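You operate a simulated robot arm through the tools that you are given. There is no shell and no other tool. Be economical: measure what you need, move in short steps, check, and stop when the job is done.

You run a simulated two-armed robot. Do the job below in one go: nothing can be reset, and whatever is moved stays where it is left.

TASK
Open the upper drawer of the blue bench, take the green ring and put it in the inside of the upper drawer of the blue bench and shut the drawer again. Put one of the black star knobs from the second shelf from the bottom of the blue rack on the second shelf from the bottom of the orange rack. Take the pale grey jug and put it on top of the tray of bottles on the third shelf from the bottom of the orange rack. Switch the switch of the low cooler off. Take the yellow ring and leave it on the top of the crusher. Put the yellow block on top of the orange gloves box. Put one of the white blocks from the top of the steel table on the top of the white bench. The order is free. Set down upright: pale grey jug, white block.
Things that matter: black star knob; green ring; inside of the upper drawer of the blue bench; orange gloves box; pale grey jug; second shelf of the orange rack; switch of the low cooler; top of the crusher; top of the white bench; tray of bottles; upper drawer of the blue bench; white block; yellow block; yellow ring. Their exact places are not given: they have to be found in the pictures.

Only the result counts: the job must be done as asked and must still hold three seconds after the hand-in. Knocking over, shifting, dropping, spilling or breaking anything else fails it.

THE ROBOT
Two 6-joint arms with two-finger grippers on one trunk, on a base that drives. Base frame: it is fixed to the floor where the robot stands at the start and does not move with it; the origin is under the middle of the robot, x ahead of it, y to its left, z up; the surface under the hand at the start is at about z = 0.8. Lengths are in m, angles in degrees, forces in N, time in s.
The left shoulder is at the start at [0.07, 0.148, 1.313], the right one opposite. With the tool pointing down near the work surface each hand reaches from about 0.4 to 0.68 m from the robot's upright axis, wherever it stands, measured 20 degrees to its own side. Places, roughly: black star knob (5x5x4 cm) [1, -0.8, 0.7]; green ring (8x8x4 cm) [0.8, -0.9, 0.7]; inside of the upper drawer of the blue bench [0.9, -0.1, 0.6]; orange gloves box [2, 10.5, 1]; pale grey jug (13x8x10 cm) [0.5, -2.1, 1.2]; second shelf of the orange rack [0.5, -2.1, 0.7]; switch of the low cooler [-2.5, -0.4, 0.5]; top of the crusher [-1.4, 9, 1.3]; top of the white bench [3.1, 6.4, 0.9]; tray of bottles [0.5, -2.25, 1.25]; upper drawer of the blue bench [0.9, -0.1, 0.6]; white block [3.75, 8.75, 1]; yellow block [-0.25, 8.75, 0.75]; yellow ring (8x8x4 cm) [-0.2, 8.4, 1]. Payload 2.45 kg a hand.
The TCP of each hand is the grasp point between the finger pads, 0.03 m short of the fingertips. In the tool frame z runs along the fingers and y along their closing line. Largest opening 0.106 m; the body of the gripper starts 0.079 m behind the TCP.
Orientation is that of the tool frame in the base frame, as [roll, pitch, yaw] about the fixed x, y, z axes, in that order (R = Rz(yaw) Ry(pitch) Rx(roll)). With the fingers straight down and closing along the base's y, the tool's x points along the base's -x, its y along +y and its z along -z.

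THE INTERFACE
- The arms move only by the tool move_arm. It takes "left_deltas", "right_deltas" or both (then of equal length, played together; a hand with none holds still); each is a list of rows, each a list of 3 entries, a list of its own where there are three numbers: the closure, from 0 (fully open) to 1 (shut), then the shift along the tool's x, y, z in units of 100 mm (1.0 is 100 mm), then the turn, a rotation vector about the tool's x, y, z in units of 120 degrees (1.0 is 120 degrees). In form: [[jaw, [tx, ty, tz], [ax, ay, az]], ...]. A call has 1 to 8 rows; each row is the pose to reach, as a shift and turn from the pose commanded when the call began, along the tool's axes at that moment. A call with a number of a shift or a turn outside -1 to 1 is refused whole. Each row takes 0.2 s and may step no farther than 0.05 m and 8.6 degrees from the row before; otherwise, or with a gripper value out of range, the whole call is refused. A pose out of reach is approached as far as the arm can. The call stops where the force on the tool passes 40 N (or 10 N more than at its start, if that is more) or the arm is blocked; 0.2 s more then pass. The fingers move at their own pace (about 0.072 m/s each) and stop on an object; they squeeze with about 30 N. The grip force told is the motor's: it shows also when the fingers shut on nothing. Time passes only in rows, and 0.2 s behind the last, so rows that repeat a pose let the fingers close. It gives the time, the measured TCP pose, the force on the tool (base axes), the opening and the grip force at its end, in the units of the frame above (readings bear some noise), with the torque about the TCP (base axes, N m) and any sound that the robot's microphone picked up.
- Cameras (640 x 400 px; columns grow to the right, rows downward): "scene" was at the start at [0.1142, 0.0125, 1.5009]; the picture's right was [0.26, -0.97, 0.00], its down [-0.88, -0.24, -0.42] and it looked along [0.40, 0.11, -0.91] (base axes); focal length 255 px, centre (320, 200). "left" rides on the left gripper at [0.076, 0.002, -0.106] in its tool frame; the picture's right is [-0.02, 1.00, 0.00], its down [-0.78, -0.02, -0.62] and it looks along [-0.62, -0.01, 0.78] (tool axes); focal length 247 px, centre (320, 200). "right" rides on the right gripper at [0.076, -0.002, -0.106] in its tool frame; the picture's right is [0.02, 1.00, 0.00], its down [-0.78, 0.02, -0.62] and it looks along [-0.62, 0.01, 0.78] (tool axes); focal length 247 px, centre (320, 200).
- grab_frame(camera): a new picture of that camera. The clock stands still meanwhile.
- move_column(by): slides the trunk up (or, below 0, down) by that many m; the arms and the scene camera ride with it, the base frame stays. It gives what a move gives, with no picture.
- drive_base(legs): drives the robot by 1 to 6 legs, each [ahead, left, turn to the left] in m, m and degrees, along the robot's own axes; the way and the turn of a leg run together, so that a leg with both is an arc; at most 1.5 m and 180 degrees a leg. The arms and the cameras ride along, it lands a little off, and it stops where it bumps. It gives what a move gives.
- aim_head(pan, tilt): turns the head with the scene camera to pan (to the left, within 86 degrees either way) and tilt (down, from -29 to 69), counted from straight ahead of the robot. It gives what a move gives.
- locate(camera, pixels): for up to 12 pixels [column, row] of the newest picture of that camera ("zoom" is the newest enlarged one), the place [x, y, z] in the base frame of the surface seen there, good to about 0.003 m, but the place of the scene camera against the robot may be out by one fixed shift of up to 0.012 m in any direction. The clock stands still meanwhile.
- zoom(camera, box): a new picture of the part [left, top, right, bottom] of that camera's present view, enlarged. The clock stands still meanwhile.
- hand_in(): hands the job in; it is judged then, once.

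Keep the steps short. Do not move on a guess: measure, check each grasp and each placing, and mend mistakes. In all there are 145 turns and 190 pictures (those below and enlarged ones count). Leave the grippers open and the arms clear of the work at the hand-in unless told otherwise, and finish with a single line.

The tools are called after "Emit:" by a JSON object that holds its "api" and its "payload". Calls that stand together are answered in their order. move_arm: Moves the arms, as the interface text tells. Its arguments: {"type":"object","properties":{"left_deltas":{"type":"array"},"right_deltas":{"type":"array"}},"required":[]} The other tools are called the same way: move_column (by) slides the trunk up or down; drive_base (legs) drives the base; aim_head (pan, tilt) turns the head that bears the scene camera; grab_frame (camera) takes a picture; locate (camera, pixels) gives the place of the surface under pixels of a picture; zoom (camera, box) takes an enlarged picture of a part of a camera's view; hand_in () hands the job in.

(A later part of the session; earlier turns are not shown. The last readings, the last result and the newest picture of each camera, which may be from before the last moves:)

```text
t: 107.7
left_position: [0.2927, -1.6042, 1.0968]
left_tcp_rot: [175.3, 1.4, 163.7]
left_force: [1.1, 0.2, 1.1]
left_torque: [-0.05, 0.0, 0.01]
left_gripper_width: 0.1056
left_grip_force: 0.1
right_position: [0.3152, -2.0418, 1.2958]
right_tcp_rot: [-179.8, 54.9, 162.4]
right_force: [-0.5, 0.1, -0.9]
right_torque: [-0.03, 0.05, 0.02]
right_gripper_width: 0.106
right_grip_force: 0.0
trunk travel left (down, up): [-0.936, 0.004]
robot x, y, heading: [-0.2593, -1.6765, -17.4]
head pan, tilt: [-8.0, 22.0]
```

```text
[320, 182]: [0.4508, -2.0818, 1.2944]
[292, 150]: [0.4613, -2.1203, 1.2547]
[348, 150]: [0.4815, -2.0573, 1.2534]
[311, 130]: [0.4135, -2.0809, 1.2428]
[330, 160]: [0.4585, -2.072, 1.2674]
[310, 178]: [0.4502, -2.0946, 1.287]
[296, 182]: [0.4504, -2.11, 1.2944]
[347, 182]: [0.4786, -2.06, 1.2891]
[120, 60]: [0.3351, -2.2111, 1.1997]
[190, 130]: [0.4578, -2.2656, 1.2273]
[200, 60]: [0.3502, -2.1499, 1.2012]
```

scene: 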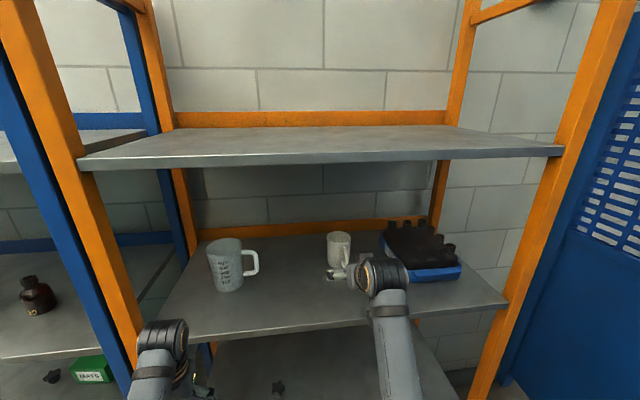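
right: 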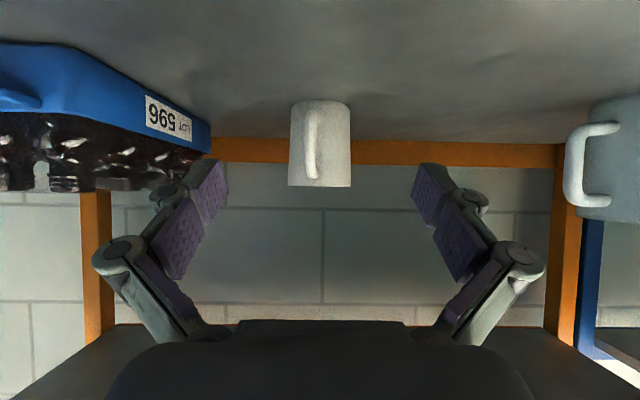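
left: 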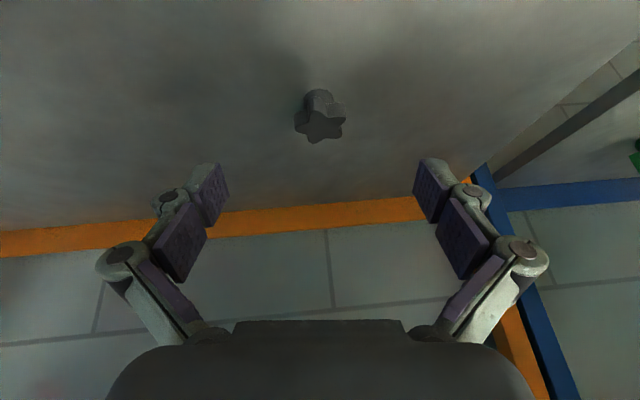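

Emit:
{"api": "move_arm", "payload": {"right_deltas": [[0, [0.27, 0, 0.19], [0, 0, 0]], [0, [0.02, 0.01, 0.54], [0, 0, 0]], [0, [-0.22, 0.02, 0.885], [0, 0, 0]]]}}

Emit:
{"api": "move_arm", "payload": {"right_deltas": [[0, [-0.2, 0, 0.29], [0, 0, 0]], [0, [-0.36, 0, 0.51], [0, 0, 0]], [0, [-0.463, 0, 0.658], [0, 0, 0]], [0, [-0.463, 0, 0.658], [0, 0, 0]]]}}

Emit:
{"api": "grab_frame", "payload": {"camera": "right"}}

```text
t: 108.5
left_position: [0.2965, -1.6064, 1.095]
left_tcp_rot: [175.2, 1.1, 163.6]
left_force: [0.3, 0.0, 0.0]
left_torque: [0.01, 0.01, -0.03]
left_gripper_width: 0.1061
left_grip_force: 0.1
right_position: [0.4014, -2.0667, 1.2596]
right_tcp_rot: [-179.9, 54.7, 162.6]
right_force: [0.8, -0.1, -1.0]
right_torque: [-0.03, 0.02, -0.03]
right_gripper_width: 0.1056
right_grip_force: 0.1
trunk travel left (down, up): [-0.936, 0.004]
robot x, y, heading: [-0.2639, -1.6753, -17.4]
head pan, tilt: [-8.0, 22.0]
```

```text
t: 109.5
left_position: [0.2937, -1.6057, 1.096]
left_tcp_rot: [175.2, 1.3, 163.7]
left_force: [-0.6, 0.0, 0.6]
left_torque: [0.02, -0.04, -0.05]
left_gripper_width: 0.106
left_grip_force: 0.0
right_position: [0.4742, -2.0896, 1.2642]
right_tcp_rot: [179.9, 54.9, 162.5]
right_force: [0.0, -0.1, -0.1]
right_torque: [-0.02, 0.03, 0.04]
right_gripper_width: 0.1061
right_grip_force: 0.0
trunk travel left (down, up): [-0.936, 0.004]
robot x, y, heading: [-0.2599, -1.6753, -17.5]
head pan, tilt: [-8.0, 22.0]
```

```text
136 pictures are left
```

right: 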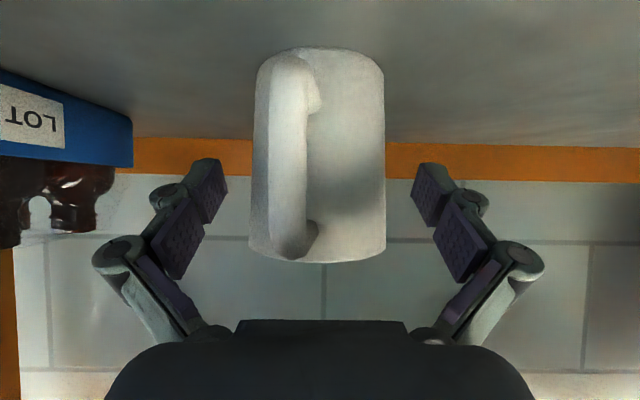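

Jug is centred between the fingers; close and lift slightly to check.

Emit:
{"api": "move_arm", "payload": {"right_deltas": [[0.5, [0, 0, 0], [0, 0, 0]], [1, [0, 0, 0], [0, 0, 0]], [1, [0, 0, 0], [0, 0, 0]], [1, [-0.16, 0, -0.115], [0, 0, 0]], [1, [-0.33, 0, -0.23], [0, 0, 0]], [1, [-0.65, 0, -0.46], [0, 0, 0]], [1, [-0.97, 0, -0.68], [0, 0, 0]]]}}

Emit:
{"api": "grab_frame", "payload": {"camera": "right"}}

Emit:
{"api": "grab_frame", "payload": {"camera": "scene"}}

```text
t: 111.1
left_position: [0.2927, -1.6056, 1.0962]
left_tcp_rot: [175.2, 1.3, 163.6]
left_force: [0.6, 0.4, 0.2]
left_torque: [-0.01, 0.0, -0.02]
left_gripper_width: 0.106
left_grip_force: 0.1
right_position: [0.4743, -2.0904, 1.3815]
right_tcp_rot: [-179.9, 54.8, 162.5]
right_force: [0.1, 0.7, -0.1]
right_torque: [0.01, -0.02, 0.02]
right_gripper_width: 0.0746
right_grip_force: 30.6
trunk travel left (down, up): [-0.936, 0.004]
robot x, y, heading: [-0.2612, -1.6743, -17.6]
head pan, tilt: [-8.0, 22.0]
```

```text
135 pictures are left
```

right: 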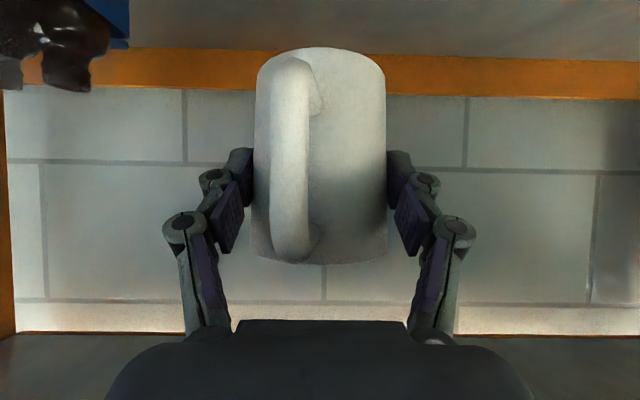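

```text
134 pictures are left
```

scene: 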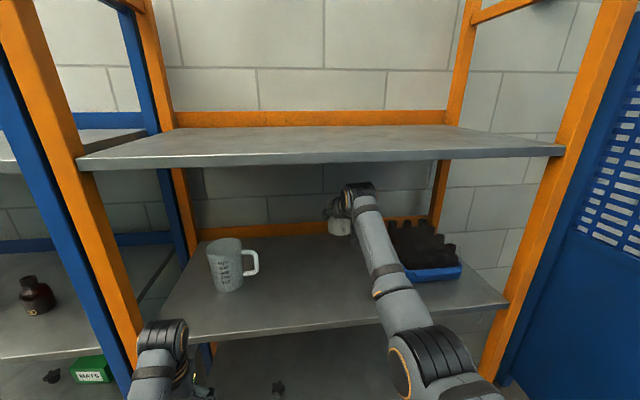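

Emit:
{"api": "zoom", "payload": {"camera": "scene", "box": [370, 205, 482, 290]}}

Emit:
{"api": "locate", "payload": {"camera": "zoom", "pixels": [[150, 95], [225, 95], [300, 95], [240, 130], [330, 140], [360, 200], [455, 215], [270, 200], [200, 190], [170, 140], [520, 385], [240, 395]]}}

```text
4.71 times, centred on (426, 248) of scene
```

zoom: 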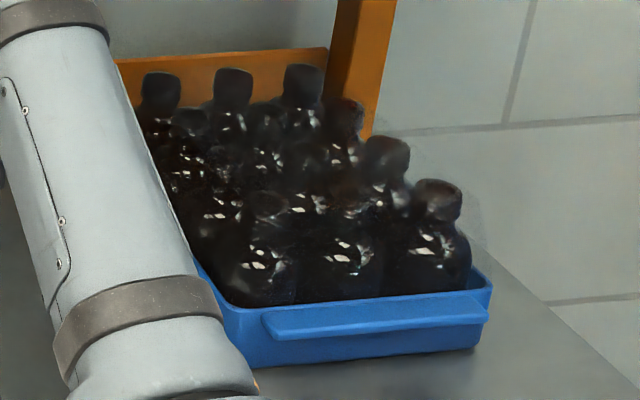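

```text
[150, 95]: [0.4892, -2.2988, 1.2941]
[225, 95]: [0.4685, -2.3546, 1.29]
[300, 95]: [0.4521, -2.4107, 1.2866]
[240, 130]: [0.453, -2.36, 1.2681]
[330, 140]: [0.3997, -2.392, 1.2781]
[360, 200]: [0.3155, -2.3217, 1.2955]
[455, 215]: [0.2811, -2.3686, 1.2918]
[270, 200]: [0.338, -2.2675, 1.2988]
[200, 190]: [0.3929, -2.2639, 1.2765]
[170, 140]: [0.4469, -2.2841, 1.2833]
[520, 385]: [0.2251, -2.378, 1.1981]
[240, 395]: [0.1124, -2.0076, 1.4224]
```

Emit:
{"api": "locate", "payload": {"camera": "zoom", "pixels": [[437, 186], [387, 141], [347, 104], [303, 69], [233, 72], [161, 76], [190, 114], [270, 106], [266, 196], [437, 182], [387, 146], [303, 73]]}}

```text
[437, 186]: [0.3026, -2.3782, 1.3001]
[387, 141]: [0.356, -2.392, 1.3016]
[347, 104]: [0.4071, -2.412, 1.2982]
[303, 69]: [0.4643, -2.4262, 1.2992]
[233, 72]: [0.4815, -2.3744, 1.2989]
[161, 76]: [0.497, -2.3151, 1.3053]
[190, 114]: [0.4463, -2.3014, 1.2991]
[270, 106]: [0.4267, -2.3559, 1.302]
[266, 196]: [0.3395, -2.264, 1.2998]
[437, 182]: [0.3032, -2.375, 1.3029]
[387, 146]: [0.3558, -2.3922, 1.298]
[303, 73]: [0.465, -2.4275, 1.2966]
```

Bottle columns at u spacing 5.7 cm; I aim the jug's base between four caps. Drive right 0.235 with the jug 1.5 cm above the bottles.

Emit:
{"api": "drive_base", "payload": {"legs": [[-0.015, -0.235, 0]]}}

Emit:
{"api": "grab_frame", "payload": {"camera": "right"}}

Emit:
{"api": "grab_frame", "payload": {"camera": "scene"}}

```text
t: 112.8
left_position: [0.2111, -1.8196, 1.0951]
left_tcp_rot: [175.5, 1.3, 163.8]
left_force: [0.7, 0.3, -0.7]
left_torque: [-0.02, 0.0, 0.03]
left_gripper_width: 0.1059
left_grip_force: 0.1
right_position: [0.3924, -2.3023, 1.3818]
right_tcp_rot: [-179.7, 54.9, 162.8]
right_force: [0.4, 0.1, -1.1]
right_torque: [-0.05, 0.02, -0.04]
right_gripper_width: 0.0747
right_grip_force: 29.8
trunk travel left (down, up): [-0.936, 0.004]
robot x, y, heading: [-0.3477, -1.894, -17.5]
head pan, tilt: [-8.0, 22.0]
```

```text
132 pictures are left
```

right: 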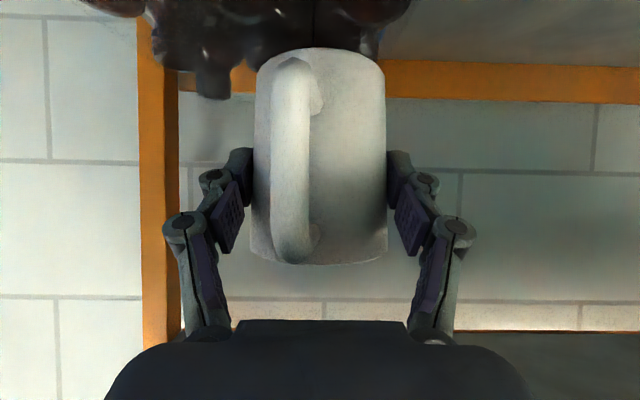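

```text
131 pictures are left
```

scene: 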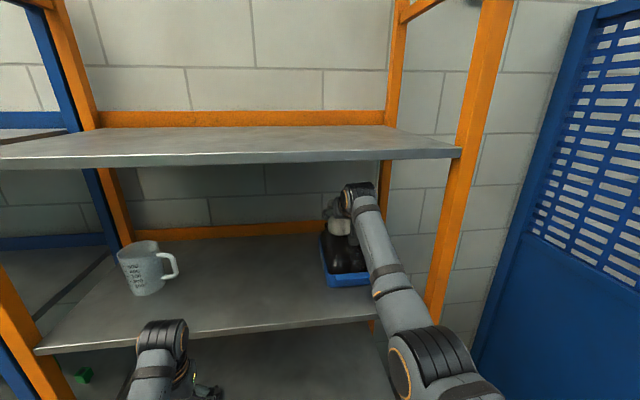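

Emit:
{"api": "move_arm", "payload": {"right_deltas": [[1, [0, -0.083, 0], [0, 0, 0]], [1, [0.08, -0.083, 0.057], [0, 0, 0]], [1, [0.106, -0.083, 0.075], [0, 0, 0]], [1, [0.106, -0.083, 0.075], [0, 0, 0]]]}}

Emit:
{"api": "zoom", "payload": {"camera": "scene", "box": [300, 180, 400, 300]}}

```text
t: 113.8
left_position: [0.2098, -1.8225, 1.0959]
left_tcp_rot: [175.2, 1.2, 163.9]
left_force: [-0.5, 0.0, -0.3]
left_torque: [-0.01, -0.03, 0.0]
left_gripper_width: 0.106
left_grip_force: 0.0
right_position: [0.3889, -2.3153, 1.3685]
right_tcp_rot: [180.0, 54.8, 162.6]
right_force: [-0.3, -0.6, -0.5]
right_torque: [0.01, 0.01, 0.03]
right_gripper_width: 0.0745
right_grip_force: 30.3
trunk travel left (down, up): [-0.936, 0.004]
robot x, y, heading: [-0.347, -1.8919, -17.3]
head pan, tilt: [-8.0, 22.0]
```

```text
3.33 times, centred on (350, 240) of scene
```

zoom: 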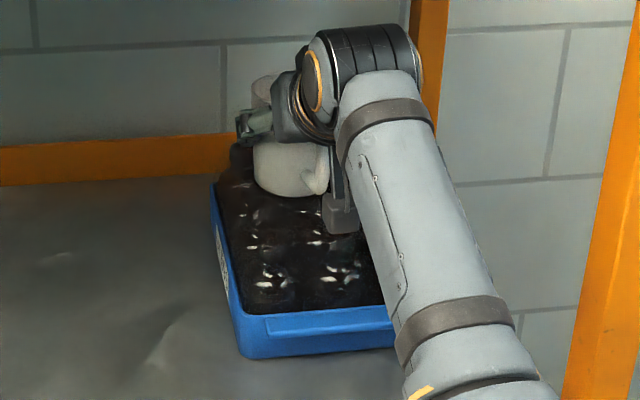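

Emit:
{"api": "move_arm", "payload": {"right_deltas": [[1, [0.016, 0.03, 0.0115], [0, 0, 0]], [1, [0.033, 0.03, 0.023], [0, 0, 0]], [1, [0.033, 0.03, 0.023], [0, 0, 0]]]}}

```text
t: 114.7
left_position: [0.2084, -1.8216, 1.098]
left_tcp_rot: [175.1, 1.3, 163.8]
left_force: [1.0, 0.3, 0.3]
left_torque: [-0.05, 0.0, 0.0]
left_gripper_width: 0.1061
left_grip_force: 0.1
right_position: [0.3897, -2.31, 1.3671]
right_tcp_rot: [180.0, 55.1, 162.6]
right_force: [2.2, -1.8, 7.2]
right_torque: [0.14, -0.22, -0.08]
right_gripper_width: 0.0746
right_grip_force: 29.6
trunk travel left (down, up): [-0.936, 0.004]
robot x, y, heading: [-0.3459, -1.8923, -17.6]
head pan, tilt: [-8.0, 22.0]
```

Contact felt (7 N). Release and withdraw straight back.

Emit:
{"api": "move_arm", "payload": {"right_deltas": [[0.7, [0, 0, 0], [0, 0, 0]], [0.3, [0, 0, 0], [0, 0, 0]], [0, [0, 0, 0], [0, 0, 0]], [0, [0, 0, 0], [0, 0, 0]], [0, [0.17, 0, -0.245], [0, 0, 0]], [0, [0.34, 0, -0.49], [0, 0, 0]], [0, [0.51, 0, -0.735], [0, 0, 0]], [0, [0.69, 0, -0.98], [0, 0, 0]]]}}

Emit:
{"api": "grab_frame", "payload": {"camera": "right"}}

Emit:
{"api": "grab_frame", "payload": {"camera": "scene"}}

```text
t: 116.5
left_position: [0.2093, -1.8213, 1.0964]
left_tcp_rot: [175.2, 1.3, 163.8]
left_force: [-0.8, 0.2, -0.5]
left_torque: [-0.03, 0.01, 0.04]
left_gripper_width: 0.106
left_grip_force: 0.0
right_position: [0.2745, -2.274, 1.3649]
right_tcp_rot: [-179.9, 54.9, 162.5]
right_force: [-0.1, 0.5, -0.1]
right_torque: [0.04, -0.01, 0.02]
right_gripper_width: 0.1059
right_grip_force: 0.0
trunk travel left (down, up): [-0.936, 0.004]
robot x, y, heading: [-0.3445, -1.8927, -17.3]
head pan, tilt: [-8.0, 22.0]
```

```text
129 pictures are left
```

right: 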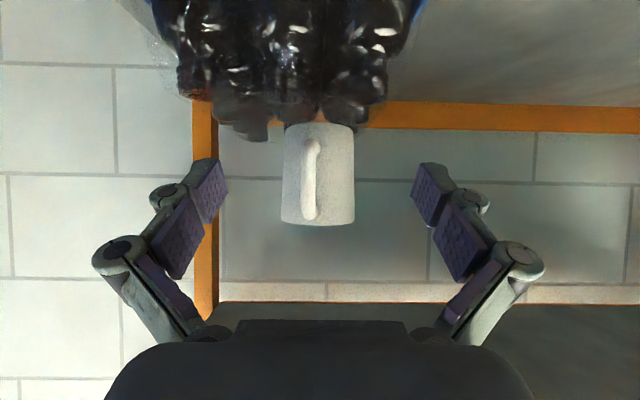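

```text
128 pictures are left
```

scene: 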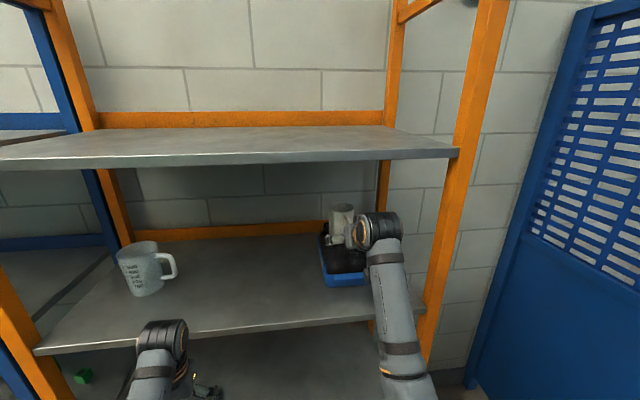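

The jug stands on the bottles. Back away, move to open floor, turn, and look for the low cooler.

Emit:
{"api": "drive_base", "payload": {"legs": [[-0.45, 0, 0], [0, 0.8, 0], [0, 0, 160]]}}

Emit:
{"api": "aim_head", "payload": {"pan": 0, "tilt": 25}}

Emit:
{"api": "grab_frame", "payload": {"camera": "scene"}}

Emit:
{"api": "aim_head", "payload": {"pan": -70, "tilt": 20}}

Emit:
{"api": "grab_frame", "payload": {"camera": "scene"}}

```text
t: 129.6
left_position: [-1.087, -0.8818, 1.0957]
left_tcp_rot: [175.2, 1.3, -35.5]
left_force: [1.2, 0.1, 1.1]
left_torque: [0.0, -0.01, -0.05]
left_gripper_width: 0.1064
left_grip_force: 0.1
right_position: [-0.999, -0.4326, 1.3652]
right_tcp_rot: [180.0, 54.9, -36.7]
right_force: [0.3, 0.3, -0.1]
right_torque: [-0.01, 0.01, 0.02]
right_gripper_width: 0.1062
right_grip_force: 0.1
trunk travel left (down, up): [-0.936, 0.004]
robot x, y, heading: [-0.5345, -0.9964, 143.1]
head pan, tilt: [-8.0, 22.0]
```

```text
t: 130.3
left_position: [-1.0867, -0.8816, 1.0952]
left_tcp_rot: [175.2, 1.3, -35.6]
left_force: [0.1, -0.6, -1.0]
left_torque: [-0.03, 0.02, 0.01]
left_gripper_width: 0.106
left_grip_force: 0.2
right_position: [-0.9986, -0.4326, 1.3641]
right_tcp_rot: [-179.9, 54.9, -36.7]
right_force: [-0.2, 1.2, 0.3]
right_torque: [-0.01, 0.01, 0.01]
right_gripper_width: 0.106
right_grip_force: 0.0
trunk travel left (down, up): [-0.936, 0.004]
robot x, y, heading: [-0.5358, -0.9996, 143.3]
head pan, tilt: [0.0, 25.0]
```

```text
127 pictures are left
```

scene: 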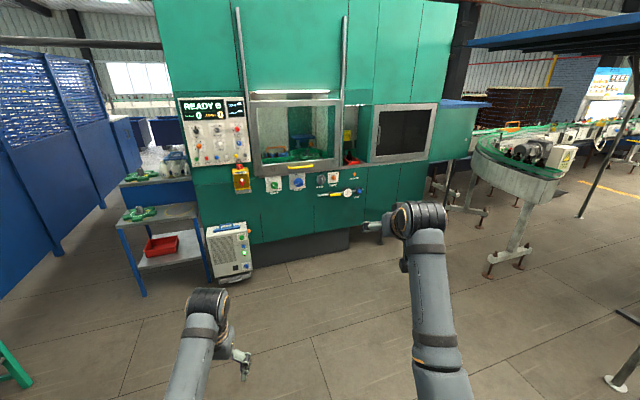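

```text
t: 131.7
left_position: [-1.0861, -0.8819, 1.0958]
left_tcp_rot: [175.2, 1.3, -35.6]
left_force: [0.9, -0.3, -0.4]
left_torque: [0.0, -0.02, 0.0]
left_gripper_width: 0.1061
left_grip_force: 0.0
right_position: [-0.9977, -0.433, 1.3656]
right_tcp_rot: [180.0, 54.9, -36.8]
right_force: [0.2, 0.6, 0.2]
right_torque: [0.04, 0.01, -0.02]
right_gripper_width: 0.106
right_grip_force: 0.0
trunk travel left (down, up): [-0.936, 0.004]
robot x, y, heading: [-0.5375, -1.0, 143.2]
head pan, tilt: [-70.0, 20.0]
```

```text
126 pictures are left
```

scene: 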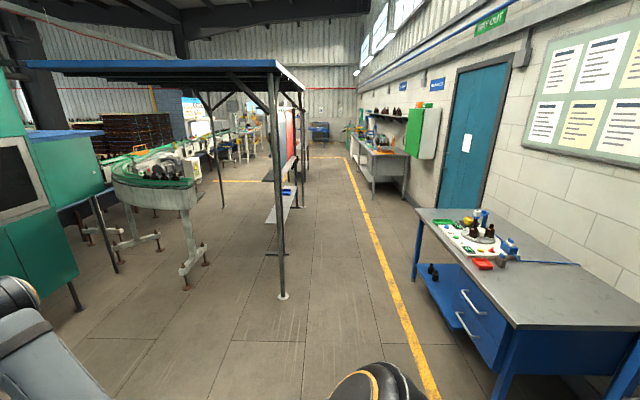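

Emit:
{"api": "aim_head", "payload": {"pan": 15, "tilt": 30}}

Emit:
{"api": "zoom", "payload": {"camera": "scene", "box": [240, 140, 380, 290]}}

```text
t: 133.3
left_position: [-1.086, -0.8826, 1.0957]
left_tcp_rot: [175.2, 1.3, -35.6]
left_force: [0.4, 0.0, 0.5]
left_torque: [0.01, 0.0, 0.04]
left_gripper_width: 0.1061
left_grip_force: 0.0
right_position: [-0.999, -0.4324, 1.3653]
right_tcp_rot: [-179.9, 54.9, -36.7]
right_force: [-0.2, 0.4, -0.6]
right_torque: [0.0, 0.01, 0.01]
right_gripper_width: 0.1059
right_grip_force: 0.0
trunk travel left (down, up): [-0.936, 0.004]
robot x, y, heading: [-0.5393, -1.0012, 143.2]
head pan, tilt: [15.0, 30.0]
```

```text
2.67 times, centred on (310, 215) of scene
```

zoom: 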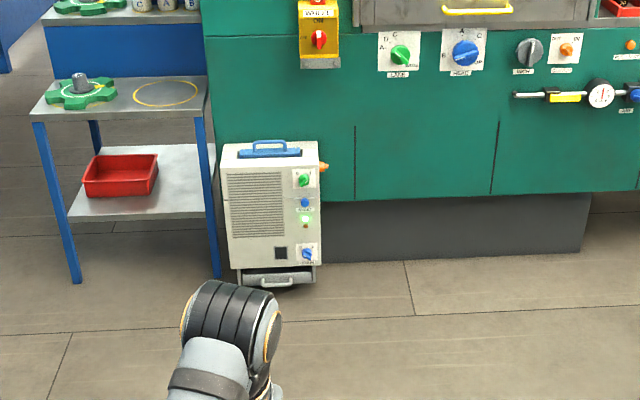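

Emit:
{"api": "locate", "payload": {"camera": "zoom", "pixels": [[304, 180], [305, 203], [305, 219], [307, 254], [230, 180], [315, 165], [232, 260], [316, 260], [270, 145], [324, 166], [280, 250]]}}

Emit:
{"api": "zoom", "payload": {"camera": "scene", "box": [315, 185, 370, 250]}}

```text
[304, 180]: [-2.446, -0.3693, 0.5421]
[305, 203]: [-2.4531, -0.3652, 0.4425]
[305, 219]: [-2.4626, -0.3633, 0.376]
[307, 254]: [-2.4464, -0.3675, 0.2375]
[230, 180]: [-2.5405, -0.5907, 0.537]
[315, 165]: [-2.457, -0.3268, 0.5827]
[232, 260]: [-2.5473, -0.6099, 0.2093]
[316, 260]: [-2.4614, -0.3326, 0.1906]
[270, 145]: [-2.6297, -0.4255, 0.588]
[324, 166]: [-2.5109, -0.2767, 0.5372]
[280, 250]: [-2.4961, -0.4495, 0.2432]
```

```text
6.15 times, centred on (342, 218) of scene
```

zoom: 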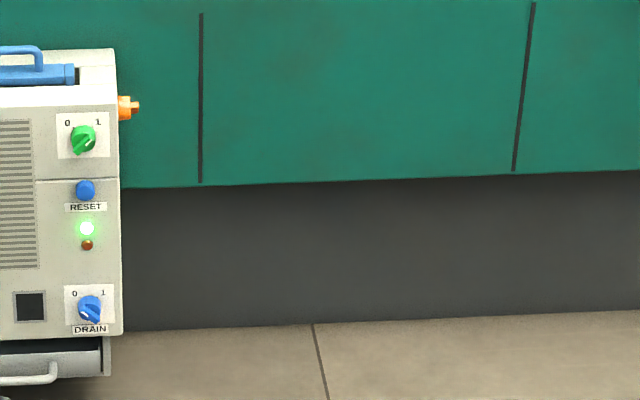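

The cooler's green 0/1 knob (z≈0.54) is at "1" with the green lamp on. I check the surroundings for clearance.

Emit:
{"api": "grab_frame", "payload": {"camera": "scene"}}

Emit:
{"api": "locate", "payload": {"camera": "scene", "pixels": [[253, 182], [315, 181], [270, 183], [280, 221], [315, 219], [268, 245], [420, 200], [420, 225], [360, 190], [395, 165], [358, 153], [257, 155]]}}

```text
123 pictures are left
```

scene: 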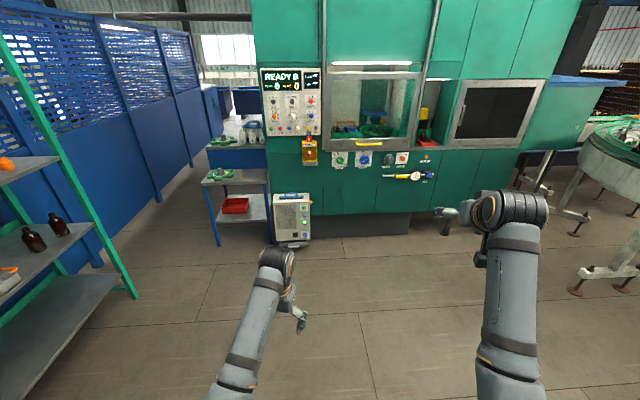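

```text
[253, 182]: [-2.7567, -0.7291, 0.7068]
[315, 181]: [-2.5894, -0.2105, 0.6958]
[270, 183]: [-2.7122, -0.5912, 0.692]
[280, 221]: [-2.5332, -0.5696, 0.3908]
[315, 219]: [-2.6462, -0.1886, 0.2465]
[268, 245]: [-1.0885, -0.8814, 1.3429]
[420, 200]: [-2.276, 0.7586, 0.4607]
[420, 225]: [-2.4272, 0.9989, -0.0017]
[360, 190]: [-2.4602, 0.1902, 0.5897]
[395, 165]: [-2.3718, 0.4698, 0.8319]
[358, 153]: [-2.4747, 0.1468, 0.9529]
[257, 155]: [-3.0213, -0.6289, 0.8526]
```

Emit:
{"api": "drive_base", "payload": {"legs": [[0, 0, 19.3], [1.05, 0.154, 0]]}}

Emit:
{"api": "move_column", "payload": {"by": -0.58}}

Emit:
{"api": "aim_head", "payload": {"pan": -15, "tilt": 30}}

Emit:
{"api": "grab_frame", "payload": {"camera": "scene"}}

Emit:
{"api": "zoom", "payload": {"camera": "scene", "box": [240, 130, 400, 290]}}

```text
t: 139.8
left_position: [-2.14, -0.8974, 1.0969]
left_tcp_rot: [175.2, 1.2, -16.5]
left_force: [0.1, 0.1, -0.6]
left_torque: [-0.01, 0.01, 0.01]
left_gripper_width: 0.1059
left_grip_force: 0.0
right_position: [-2.2027, -0.4438, 1.3647]
right_tcp_rot: [-180.0, 54.9, -17.7]
right_force: [0.1, -0.6, 0.4]
right_torque: [0.04, 0.0, 0.03]
right_gripper_width: 0.106
right_grip_force: 0.1
trunk travel left (down, up): [-0.936, 0.004]
robot x, y, heading: [-1.5877, -0.8291, 162.3]
head pan, tilt: [15.0, 30.0]
```

```text
refused: -0.58 is not a number from -0.4 to 0.4
```

```text
t: 140.8
left_position: [-2.1408, -0.897, 1.0945]
left_tcp_rot: [175.2, 1.3, -16.5]
left_force: [0.3, -0.6, 0.6]
left_torque: [-0.01, 0.02, -0.03]
left_gripper_width: 0.1059
left_grip_force: 0.1
right_position: [-2.205, -0.444, 1.3643]
right_tcp_rot: [-179.9, 55.0, -17.7]
right_force: [-0.7, 0.4, -0.2]
right_torque: [-0.02, 0.0, 0.01]
right_gripper_width: 0.1058
right_grip_force: 0.1
trunk travel left (down, up): [-0.936, 0.004]
robot x, y, heading: [-1.5853, -0.8286, 162.4]
head pan, tilt: [-15.0, 30.0]
```

```text
122 pictures are left
```

scene: 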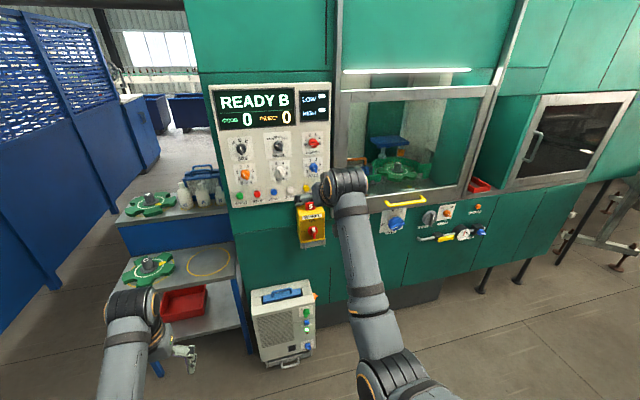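

```text
2.50 times, centred on (320, 210) of scene
```

zoom: 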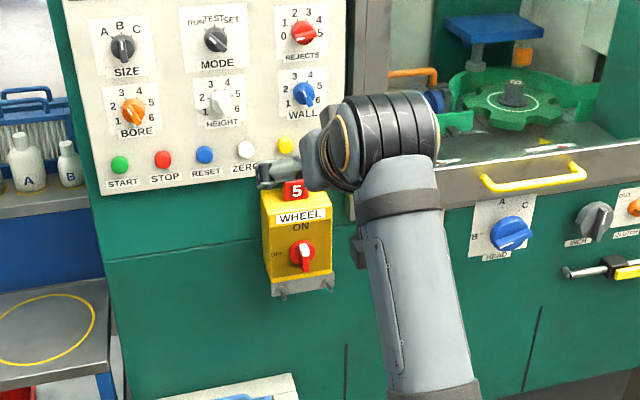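

Emit:
{"api": "locate", "payload": {"camera": "scene", "pixels": [[237, 280], [220, 330], [130, 285], [245, 340], [307, 315], [308, 330]]}}

Emit:
{"api": "move_column", "payload": {"by": -0.39}}

Emit:
{"api": "move_column", "payload": {"by": -0.19}}

Emit:
{"api": "grab_frame", "payload": {"camera": "right"}}

```text
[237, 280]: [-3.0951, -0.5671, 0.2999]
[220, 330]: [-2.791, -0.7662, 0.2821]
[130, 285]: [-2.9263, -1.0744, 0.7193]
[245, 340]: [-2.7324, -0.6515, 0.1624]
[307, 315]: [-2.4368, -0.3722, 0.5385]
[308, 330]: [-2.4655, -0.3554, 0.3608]
```

```text
t: 144.5
left_position: [-2.1408, -0.8959, 0.7063]
left_tcp_rot: [175.3, 1.3, -16.5]
left_force: [-0.4, 0.1, -0.6]
left_torque: [-0.02, -0.03, -0.02]
left_gripper_width: 0.1061
left_grip_force: 0.1
right_position: [-2.2043, -0.4442, 0.9741]
right_tcp_rot: [-179.8, 54.9, -17.7]
right_force: [-0.5, -0.3, -0.4]
right_torque: [-0.02, 0.01, 0.03]
right_gripper_width: 0.1059
right_grip_force: 0.1
trunk travel left (down, up): [-0.546, 0.394]
robot x, y, heading: [-1.5877, -0.8289, 162.3]
head pan, tilt: [-15.0, 30.0]
```

```text
t: 146.6
left_position: [-2.1407, -0.8983, 0.5169]
left_tcp_rot: [175.3, 1.3, -16.5]
left_force: [0.9, -0.3, 0.4]
left_torque: [0.01, -0.01, 0.03]
left_gripper_width: 0.1059
left_grip_force: 0.1
right_position: [-2.205, -0.4434, 0.784]
right_tcp_rot: [-180.0, 54.9, -17.6]
right_force: [0.4, -0.4, 0.1]
right_torque: [0.0, -0.02, -0.02]
right_gripper_width: 0.1061
right_grip_force: 0.1
trunk travel left (down, up): [-0.356, 0.584]
robot x, y, heading: [-1.5826, -0.8303, 162.2]
head pan, tilt: [-15.0, 30.0]
```

```text
120 pictures are left
```

right: 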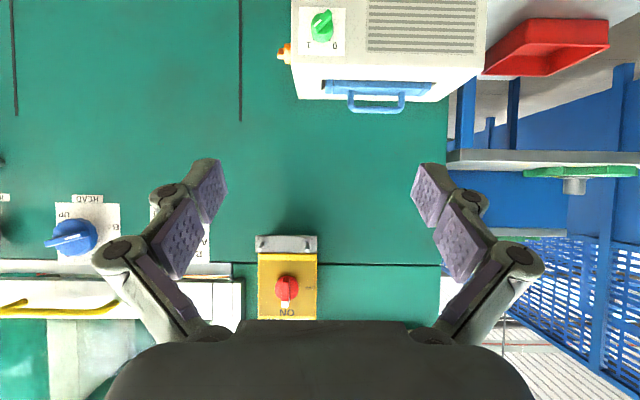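

Emit:
{"api": "zoom", "payload": {"camera": "right", "box": [285, 0, 365, 60]}}

Emit:
{"api": "locate", "payload": {"camera": "right", "pixels": [[322, 25], [322, 32], [322, 14], [300, 40], [343, 50], [343, 30], [305, 10], [400, 100]]}}

```text
6.67 times, centred on (325, 30) of right
```

zoom: 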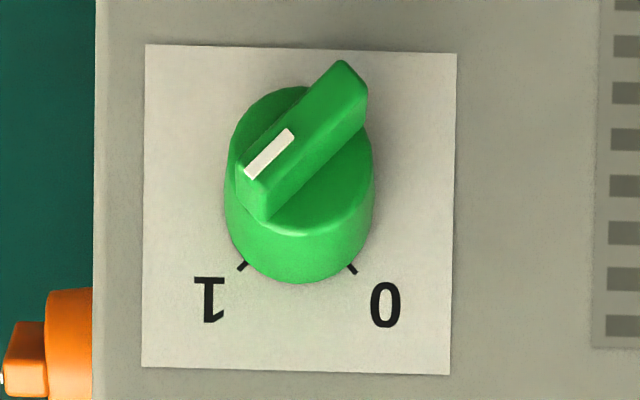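

```text
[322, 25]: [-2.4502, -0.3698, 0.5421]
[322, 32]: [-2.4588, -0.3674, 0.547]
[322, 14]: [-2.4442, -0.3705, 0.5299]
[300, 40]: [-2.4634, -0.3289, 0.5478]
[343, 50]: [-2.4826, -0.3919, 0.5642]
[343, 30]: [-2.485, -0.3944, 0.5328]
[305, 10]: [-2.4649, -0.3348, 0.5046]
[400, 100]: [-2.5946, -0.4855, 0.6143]
```

The white mark points to "1"; it must turn counter-clockwise 90° (as I face it). I orient the right hand level with its fingers across the bar, then lower the trunk.

Emit:
{"api": "move_arm", "payload": {"right_deltas": [[0, [0.11, 0, 0.08], [-0.0163, -0.0394, 0.0518]], [0, [0.23, 0, 0.16], [-0.0327, -0.0789, 0.1036]], [0, [0.35, 0, 0.24], [-0.049, -0.1183, 0.1554]], [0, [0.46, 0, 0.32], [-0.0654, -0.1577, 0.2073]], [0, [0.58, 0, 0.41], [-0.0817, -0.1971, 0.2591]], [0, [0.7, 0, 0.49], [-0.0981, -0.2366, 0.3109]], [0, [0.818, 0, 0.575], [-0.1144, -0.276, 0.3627]]]}}

Emit:
{"api": "move_column", "payload": {"by": -0.15}}

Emit:
{"api": "grab_frame", "payload": {"camera": "right"}}

```text
t: 148.2
left_position: [-2.1408, -0.8968, 0.516]
left_tcp_rot: [175.1, 1.3, -16.5]
left_force: [0.6, 0.2, -0.3]
left_torque: [0.0, -0.01, 0.03]
left_gripper_width: 0.1062
left_grip_force: 0.0
right_position: [-2.2038, -0.444, 0.6837]
right_tcp_rot: [90.1, 44.9, -107.5]
right_force: [-1.2, -0.4, -0.1]
right_torque: [0.02, 0.01, 0.02]
right_gripper_width: 0.1059
right_grip_force: 0.1
trunk travel left (down, up): [-0.356, 0.584]
robot x, y, heading: [-1.5825, -0.8292, 162.3]
head pan, tilt: [-15.0, 30.0]
```

```text
t: 149.9
left_position: [-2.1413, -0.8975, 0.3655]
left_tcp_rot: [175.2, 1.2, -16.5]
left_force: [0.2, 0.1, 0.2]
left_torque: [-0.04, -0.01, 0.01]
left_gripper_width: 0.1061
left_grip_force: 0.1
right_position: [-2.2033, -0.4439, 0.5346]
right_tcp_rot: [90.1, 45.1, -107.6]
right_force: [-0.9, 0.5, 0.1]
right_torque: [-0.01, 0.0, 0.0]
right_gripper_width: 0.1058
right_grip_force: 0.0
trunk travel left (down, up): [-0.206, 0.734]
robot x, y, heading: [-1.5838, -0.829, 162.4]
head pan, tilt: [-15.0, 30.0]
```

```text
118 pictures are left
```

right: 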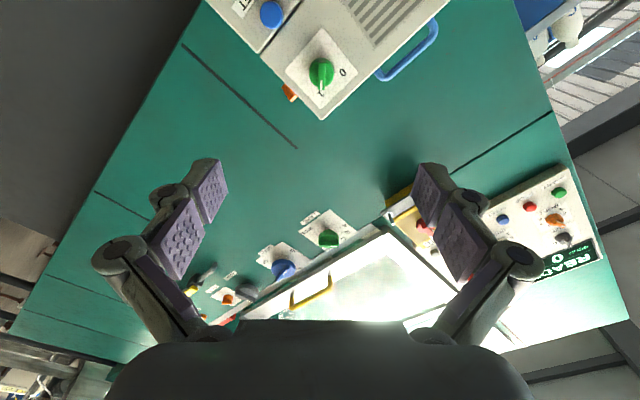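

Emit:
{"api": "drive_base", "payload": {"legs": [[0.16, 0, 0.2]]}}

Emit:
{"api": "grab_frame", "payload": {"camera": "right"}}

Emit:
{"api": "zoom", "payload": {"camera": "right", "box": [240, 20, 400, 120]}}

```text
t: 151.4
left_position: [-2.2915, -0.8506, 0.3655]
left_tcp_rot: [175.2, 1.3, -16.4]
left_force: [0.8, -0.5, -0.7]
left_torque: [-0.05, 0.0, -0.03]
left_gripper_width: 0.1062
left_grip_force: 0.1
right_position: [-2.3546, -0.3987, 0.5346]
right_tcp_rot: [90.3, 45.2, -107.3]
right_force: [0.2, 0.0, 1.0]
right_torque: [0.05, -0.02, 0.01]
right_gripper_width: 0.1061
right_grip_force: 0.0
trunk travel left (down, up): [-0.206, 0.734]
robot x, y, heading: [-1.7337, -0.7803, 162.5]
head pan, tilt: [-15.0, 30.0]
```

```text
117 pictures are left
```

right: 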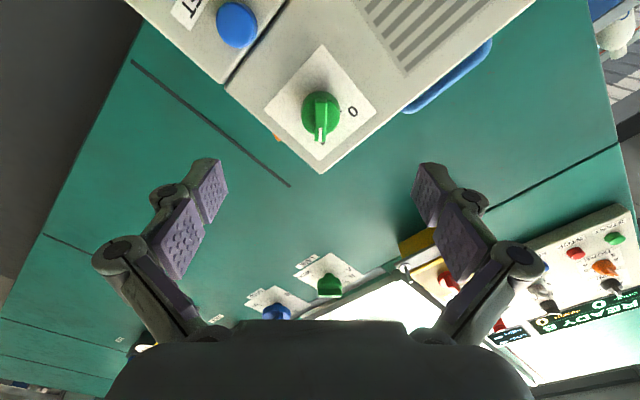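

```text
4.00 times, centred on (320, 70) of right
```

zoom: 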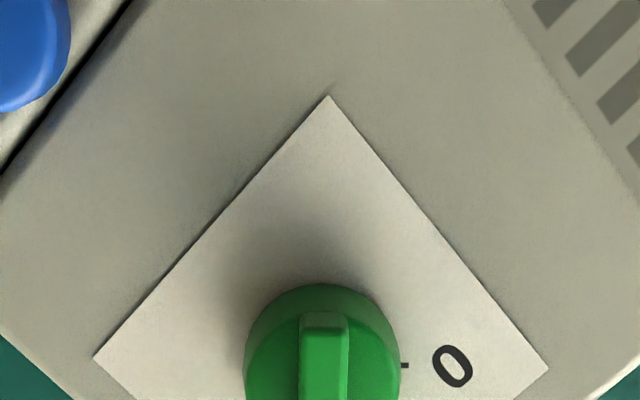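

Emit:
{"api": "locate", "payload": {"camera": "right", "pixels": [[321, 100], [321, 125], [280, 110], [355, 125], [322, 50], [320, 170], [267, 112], [374, 112]]}}

```text
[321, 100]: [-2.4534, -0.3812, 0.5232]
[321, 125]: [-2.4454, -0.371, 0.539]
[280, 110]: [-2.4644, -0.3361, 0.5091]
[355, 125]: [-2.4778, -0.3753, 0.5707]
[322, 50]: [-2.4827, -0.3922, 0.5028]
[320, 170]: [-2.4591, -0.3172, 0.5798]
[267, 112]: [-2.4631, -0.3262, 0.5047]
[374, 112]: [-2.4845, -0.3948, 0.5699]
```

Emit:
{"api": "move_arm", "payload": {"right_deltas": [[0, [-0.02, 0.02, 0.25], [0, 0, 0]], [0, [-0.02, 0.02, 0.5], [0, 0, 0]], [0, [-0.02, 0.02, 0.65], [0, 0, 0]], [0, [-0.02, 0.02, 0.75], [0, 0, 0]], [0.6, [-0.02, 0.02, 0.75], [0, 0, 0]], [1, [-0.02, 0.02, 0.75], [0, 0, 0]], [1, [-0.02, 0.02, 0.75], [0, 0, 0]], [1, [-0.02, 0.02, 0.75], [0, 0, 0]]]}}

Emit:
{"api": "grab_frame", "payload": {"camera": "right"}}

```text
t: 153.2
left_position: [-2.2899, -0.8517, 0.3656]
left_tcp_rot: [175.2, 1.3, -16.4]
left_force: [-0.4, 0.1, 0.0]
left_torque: [-0.02, 0.0, 0.01]
left_gripper_width: 0.106
left_grip_force: 0.0
right_position: [-2.4262, -0.3741, 0.5368]
right_tcp_rot: [90.3, 45.1, -107.3]
right_force: [3.5, 4.7, -3.7]
right_torque: [0.05, 0.17, -0.35]
right_gripper_width: 0.0095
right_grip_force: 29.1
trunk travel left (down, up): [-0.206, 0.734]
robot x, y, heading: [-1.737, -0.783, 162.3]
head pan, tilt: [-15.0, 30.0]
```

```text
115 pictures are left
```

right: 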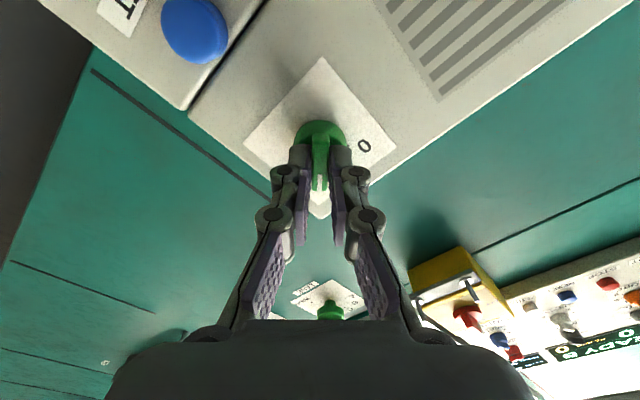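

Bar gripped (9.5 mm). Turn counter-clockwise.

Emit:
{"api": "move_arm", "payload": {"right_deltas": [[1, [0, 0, 0], [0, 0, -0.07]], [1, [0, 0, 0], [0, 0, -0.14]], [1, [0, 0, 0], [0, 0, -0.21]], [1, [0, 0, 0], [0, 0, -0.28]], [1, [0, 0, 0], [0, 0, -0.35]], [1, [0, 0, 0], [0, 0, -0.42]], [1, [0, 0, 0], [0, 0, -0.49]], [1, [0, 0, 0], [0, 0, -0.56]]]}}

Emit:
{"api": "move_arm", "payload": {"right_deltas": [[1, [0, 0, 0], [0, 0, -0.07]], [1, [0, 0, 0], [0, 0, -0.13]], [1, [0, 0, 0], [0, 0, -0.19]], [1, [0, 0, 0], [0, 0, -0.21]]]}}

Emit:
{"api": "grab_frame", "payload": {"camera": "right"}}

```text
t: 155.0
left_position: [-2.2905, -0.8507, 0.3666]
left_tcp_rot: [175.2, 1.3, -16.4]
left_force: [0.4, -0.2, -0.4]
left_torque: [0.0, -0.01, -0.02]
left_gripper_width: 0.1058
left_grip_force: 0.2
right_position: [-2.4267, -0.3743, 0.5367]
right_tcp_rot: [-90.6, 67.6, 71.9]
right_force: [-12.9, 11.4, 0.5]
right_torque: [-0.18, -0.7, -0.48]
right_gripper_width: 0.01
right_grip_force: 37.0
trunk travel left (down, up): [-0.206, 0.734]
robot x, y, heading: [-1.7334, -0.7807, 162.5]
head pan, tilt: [-15.0, 30.0]
```

```text
t: 156.0
left_position: [-2.2899, -0.8517, 0.3659]
left_tcp_rot: [175.2, 1.1, -16.4]
left_force: [0.7, 0.4, 0.6]
left_torque: [-0.01, -0.02, 0.0]
left_gripper_width: 0.1061
left_grip_force: 0.0
right_position: [-2.4273, -0.3762, 0.5356]
right_tcp_rot: [-90.3, 42.6, 72.3]
right_force: [-9.6, 5.4, 0.1]
right_torque: [-0.81, 0.48, 0.05]
right_gripper_width: 0.0105
right_grip_force: 37.6
trunk travel left (down, up): [-0.206, 0.734]
robot x, y, heading: [-1.7341, -0.7829, 162.3]
head pan, tilt: [-15.0, 30.0]
```

```text
114 pictures are left
```

right: 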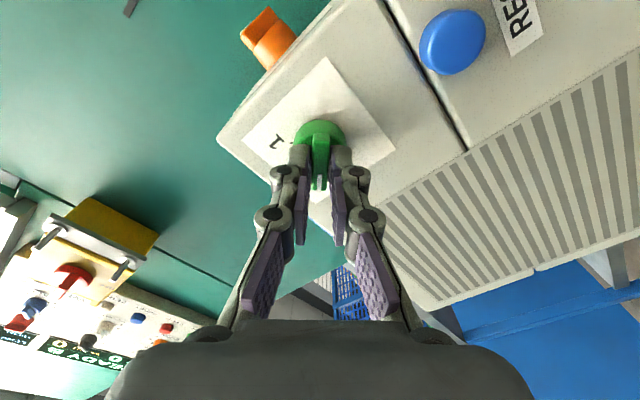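

Emit:
{"api": "move_arm", "payload": {"right_deltas": [[0.6, [0, 0, 0], [0, 0, 0]], [0, [0, 0, 0], [0, 0, 0]], [0, [0, 0, 0], [0, 0, 0]], [0, [0, 0, -0.3], [0, 0, 0]], [0, [0, 0, -0.65], [0, 0, 0]], [0, [0, 0, -1.0], [0, 0, 0]]]}}

Emit:
{"api": "grab_frame", "payload": {"camera": "right"}}

Emit:
{"api": "zoom", "payload": {"camera": "scene", "box": [200, 200, 420, 400]}}

```text
t: 157.4
left_position: [-2.2905, -0.8507, 0.3667]
left_tcp_rot: [175.2, 1.2, -16.5]
left_force: [0.0, 0.1, 0.3]
left_torque: [-0.01, -0.01, -0.03]
left_gripper_width: 0.106
left_grip_force: 0.0
right_position: [-2.3309, -0.4047, 0.5379]
right_tcp_rot: [-90.1, 42.5, 72.4]
right_force: [0.4, 0.8, 0.3]
right_torque: [0.0, 0.03, 0.0]
right_gripper_width: 0.1063
right_grip_force: 0.1
trunk travel left (down, up): [-0.206, 0.734]
robot x, y, heading: [-1.7324, -0.7812, 162.5]
head pan, tilt: [-15.0, 30.0]
```

```text
113 pictures are left
```

right: 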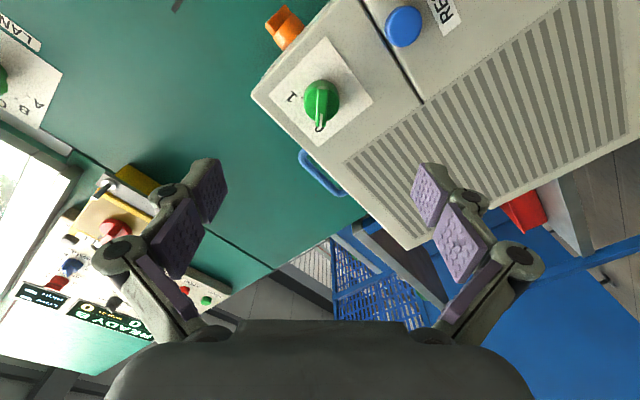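

```text
2.00 times, centred on (310, 300) of scene
```

zoom: 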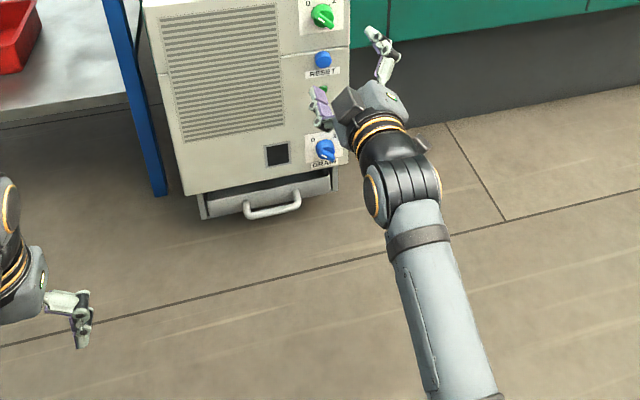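

The knob points to "0" and the lamp is out. Back away and bring the right hand to a neutral pose, then look down the corridor.

Emit:
{"api": "drive_base", "payload": {"legs": [[-0.6, 0, 0]]}}

Emit:
{"api": "move_arm", "payload": {"right_deltas": [[0, [0, 0, 0], [-0.0205, 0.0471, 0.0355]], [0, [0, 0, 0], [-0.041, 0.0942, 0.071]], [0, [0, 0, 0], [-0.0615, 0.1413, 0.1065]], [0, [0, 0, 0], [-0.082, 0.1884, 0.142]], [0, [0, 0, 0], [-0.1025, 0.2355, 0.1775]]]}}

Emit:
{"api": "move_arm", "payload": {"right_deltas": [[0, [0, 0, 0], [-0.0205, 0.0471, 0.0355]], [0, [0, 0, 0], [-0.041, 0.0942, 0.071]], [0, [0, 0, 0], [-0.0615, 0.1413, 0.1065]], [0, [0, 0, 0], [-0.082, 0.1884, 0.142]], [0, [0, 0, 0], [-0.1025, 0.2355, 0.1775]]]}}

Emit:
{"api": "move_column", "payload": {"by": 0.4}}

Emit:
{"api": "drive_base", "payload": {"legs": [[-0.6, 0, 0], [0, 0, -90]]}}

Emit:
{"api": "aim_head", "payload": {"pan": 0, "tilt": 20}}

Emit:
{"api": "grab_frame", "payload": {"camera": "scene"}}

```text
t: 160.7
left_position: [-1.7233, -1.0318, 0.3665]
left_tcp_rot: [175.2, 1.3, -16.4]
left_force: [0.1, 0.3, -0.1]
left_torque: [0.01, -0.01, 0.02]
left_gripper_width: 0.1062
left_grip_force: 0.0
right_position: [-1.765, -0.5859, 0.5379]
right_tcp_rot: [-90.2, 42.5, 72.4]
right_force: [0.0, 0.1, 0.0]
right_torque: [0.04, 0.0, 0.0]
right_gripper_width: 0.1061
right_grip_force: 0.0
trunk travel left (down, up): [-0.206, 0.734]
robot x, y, heading: [-1.167, -0.9614, 162.6]
head pan, tilt: [-15.0, 30.0]
```

```text
t: 161.9
left_position: [-1.7227, -1.0308, 0.3662]
left_tcp_rot: [175.2, 1.2, -16.2]
left_force: [-0.2, -1.0, 0.4]
left_torque: [0.0, 0.02, 0.01]
left_gripper_width: 0.106
left_grip_force: 0.1
right_position: [-1.764, -0.5807, 0.5368]
right_tcp_rot: [-140.7, 49.9, 21.6]
right_force: [-0.5, 0.8, -0.1]
right_torque: [-0.03, 0.01, -0.01]
right_gripper_width: 0.106
right_grip_force: 0.1
trunk travel left (down, up): [-0.206, 0.734]
robot x, y, heading: [-1.1664, -0.9575, 162.6]
head pan, tilt: [-15.0, 30.0]
```

```text
t: 163.1
left_position: [-1.724, -1.031, 0.366]
left_tcp_rot: [175.2, 1.4, -16.2]
left_force: [-0.3, -0.1, 0.2]
left_torque: [0.0, -0.01, 0.0]
left_gripper_width: 0.1061
left_grip_force: 0.1
right_position: [-1.7654, -0.5852, 0.5375]
right_tcp_rot: [-179.8, 29.7, -17.3]
right_force: [-0.3, -0.7, -0.7]
right_torque: [0.04, -0.02, 0.0]
right_gripper_width: 0.1062
right_grip_force: 0.0
trunk travel left (down, up): [-0.206, 0.734]
robot x, y, heading: [-1.1684, -0.9589, 162.5]
head pan, tilt: [-15.0, 30.0]
```

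```text
t: 166.9
left_position: [-1.7237, -1.0307, 0.7659]
left_tcp_rot: [175.2, 1.2, -16.3]
left_force: [-0.1, -0.9, 0.2]
left_torque: [-0.02, -0.02, 0.04]
left_gripper_width: 0.1058
left_grip_force: 0.1
right_position: [-1.7661, -0.5864, 0.9376]
right_tcp_rot: [-179.6, 29.9, -17.2]
right_force: [-0.8, 0.0, -0.7]
right_torque: [0.02, -0.02, 0.0]
right_gripper_width: 0.1059
right_grip_force: 0.0
trunk travel left (down, up): [-0.606, 0.334]
robot x, y, heading: [-1.1673, -0.9609, 162.4]
head pan, tilt: [-15.0, 30.0]
```

```text
t: 174.2
left_position: [-0.6667, -0.583, 0.7655]
left_tcp_rot: [175.2, 1.3, -105.9]
left_force: [-0.8, -0.1, 0.6]
left_torque: [0.04, 0.02, -0.05]
left_gripper_width: 0.106
left_grip_force: 0.1
right_position: [-0.2223, -0.5375, 0.9373]
right_tcp_rot: [-179.7, 29.7, -106.8]
right_force: [0.4, 0.4, 0.3]
right_torque: [0.03, 0.01, 0.0]
right_gripper_width: 0.106
right_grip_force: 0.1
trunk travel left (down, up): [-0.606, 0.334]
robot x, y, heading: [-0.5915, -1.1373, 72.6]
head pan, tilt: [-15.0, 30.0]
```

```text
t: 174.9
left_position: [-0.6669, -0.5811, 0.7668]
left_tcp_rot: [175.2, 1.2, -105.9]
left_force: [-0.3, -0.6, -0.6]
left_torque: [0.03, -0.01, -0.01]
left_gripper_width: 0.1058
left_grip_force: 0.1
right_position: [-0.2227, -0.5378, 0.9365]
right_tcp_rot: [-179.6, 29.8, -106.9]
right_force: [0.0, -0.2, 0.3]
right_torque: [0.03, -0.01, -0.01]
right_gripper_width: 0.1058
right_grip_force: 0.1
trunk travel left (down, up): [-0.606, 0.334]
robot x, y, heading: [-0.5951, -1.1412, 73.1]
head pan, tilt: [0.0, 20.0]
```

```text
111 pictures are left
```

scene: 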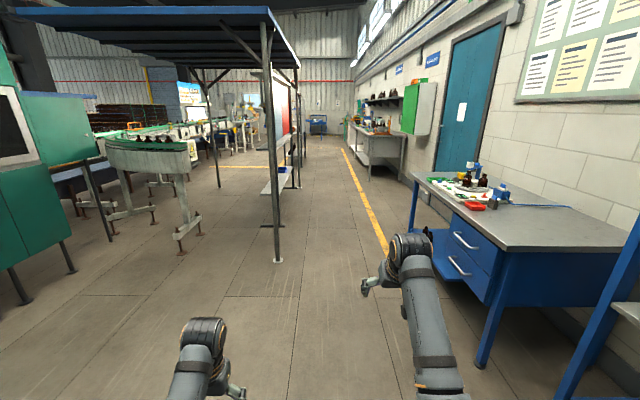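

Emit:
{"api": "locate", "payload": {"camera": "scene", "pixels": [[278, 258], [296, 186], [266, 225], [418, 180], [372, 175], [310, 160], [320, 135], [255, 160], [345, 150], [383, 246]]}}

Emit:
{"api": "zoom", "payload": {"camera": "scene", "box": [180, 60, 460, 235]}}

```text
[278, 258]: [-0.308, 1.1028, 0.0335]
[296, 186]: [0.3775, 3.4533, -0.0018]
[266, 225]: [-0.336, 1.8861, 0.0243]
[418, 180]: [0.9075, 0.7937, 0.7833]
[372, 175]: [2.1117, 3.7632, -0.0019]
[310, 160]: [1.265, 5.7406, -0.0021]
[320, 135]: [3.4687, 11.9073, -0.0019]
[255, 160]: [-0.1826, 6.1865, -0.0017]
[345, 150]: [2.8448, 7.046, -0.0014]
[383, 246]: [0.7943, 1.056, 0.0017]
```

```text
2.29 times, centred on (320, 148) of scene
```

zoom: 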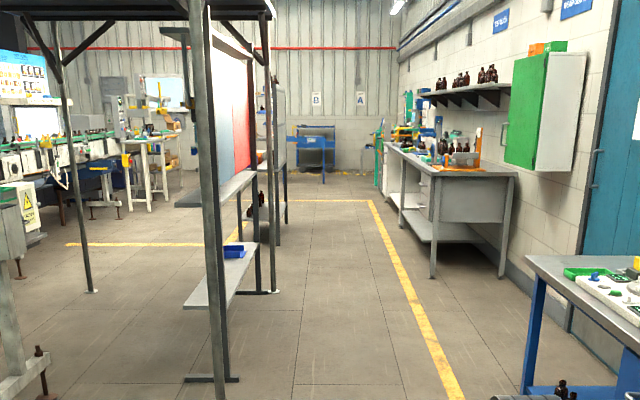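

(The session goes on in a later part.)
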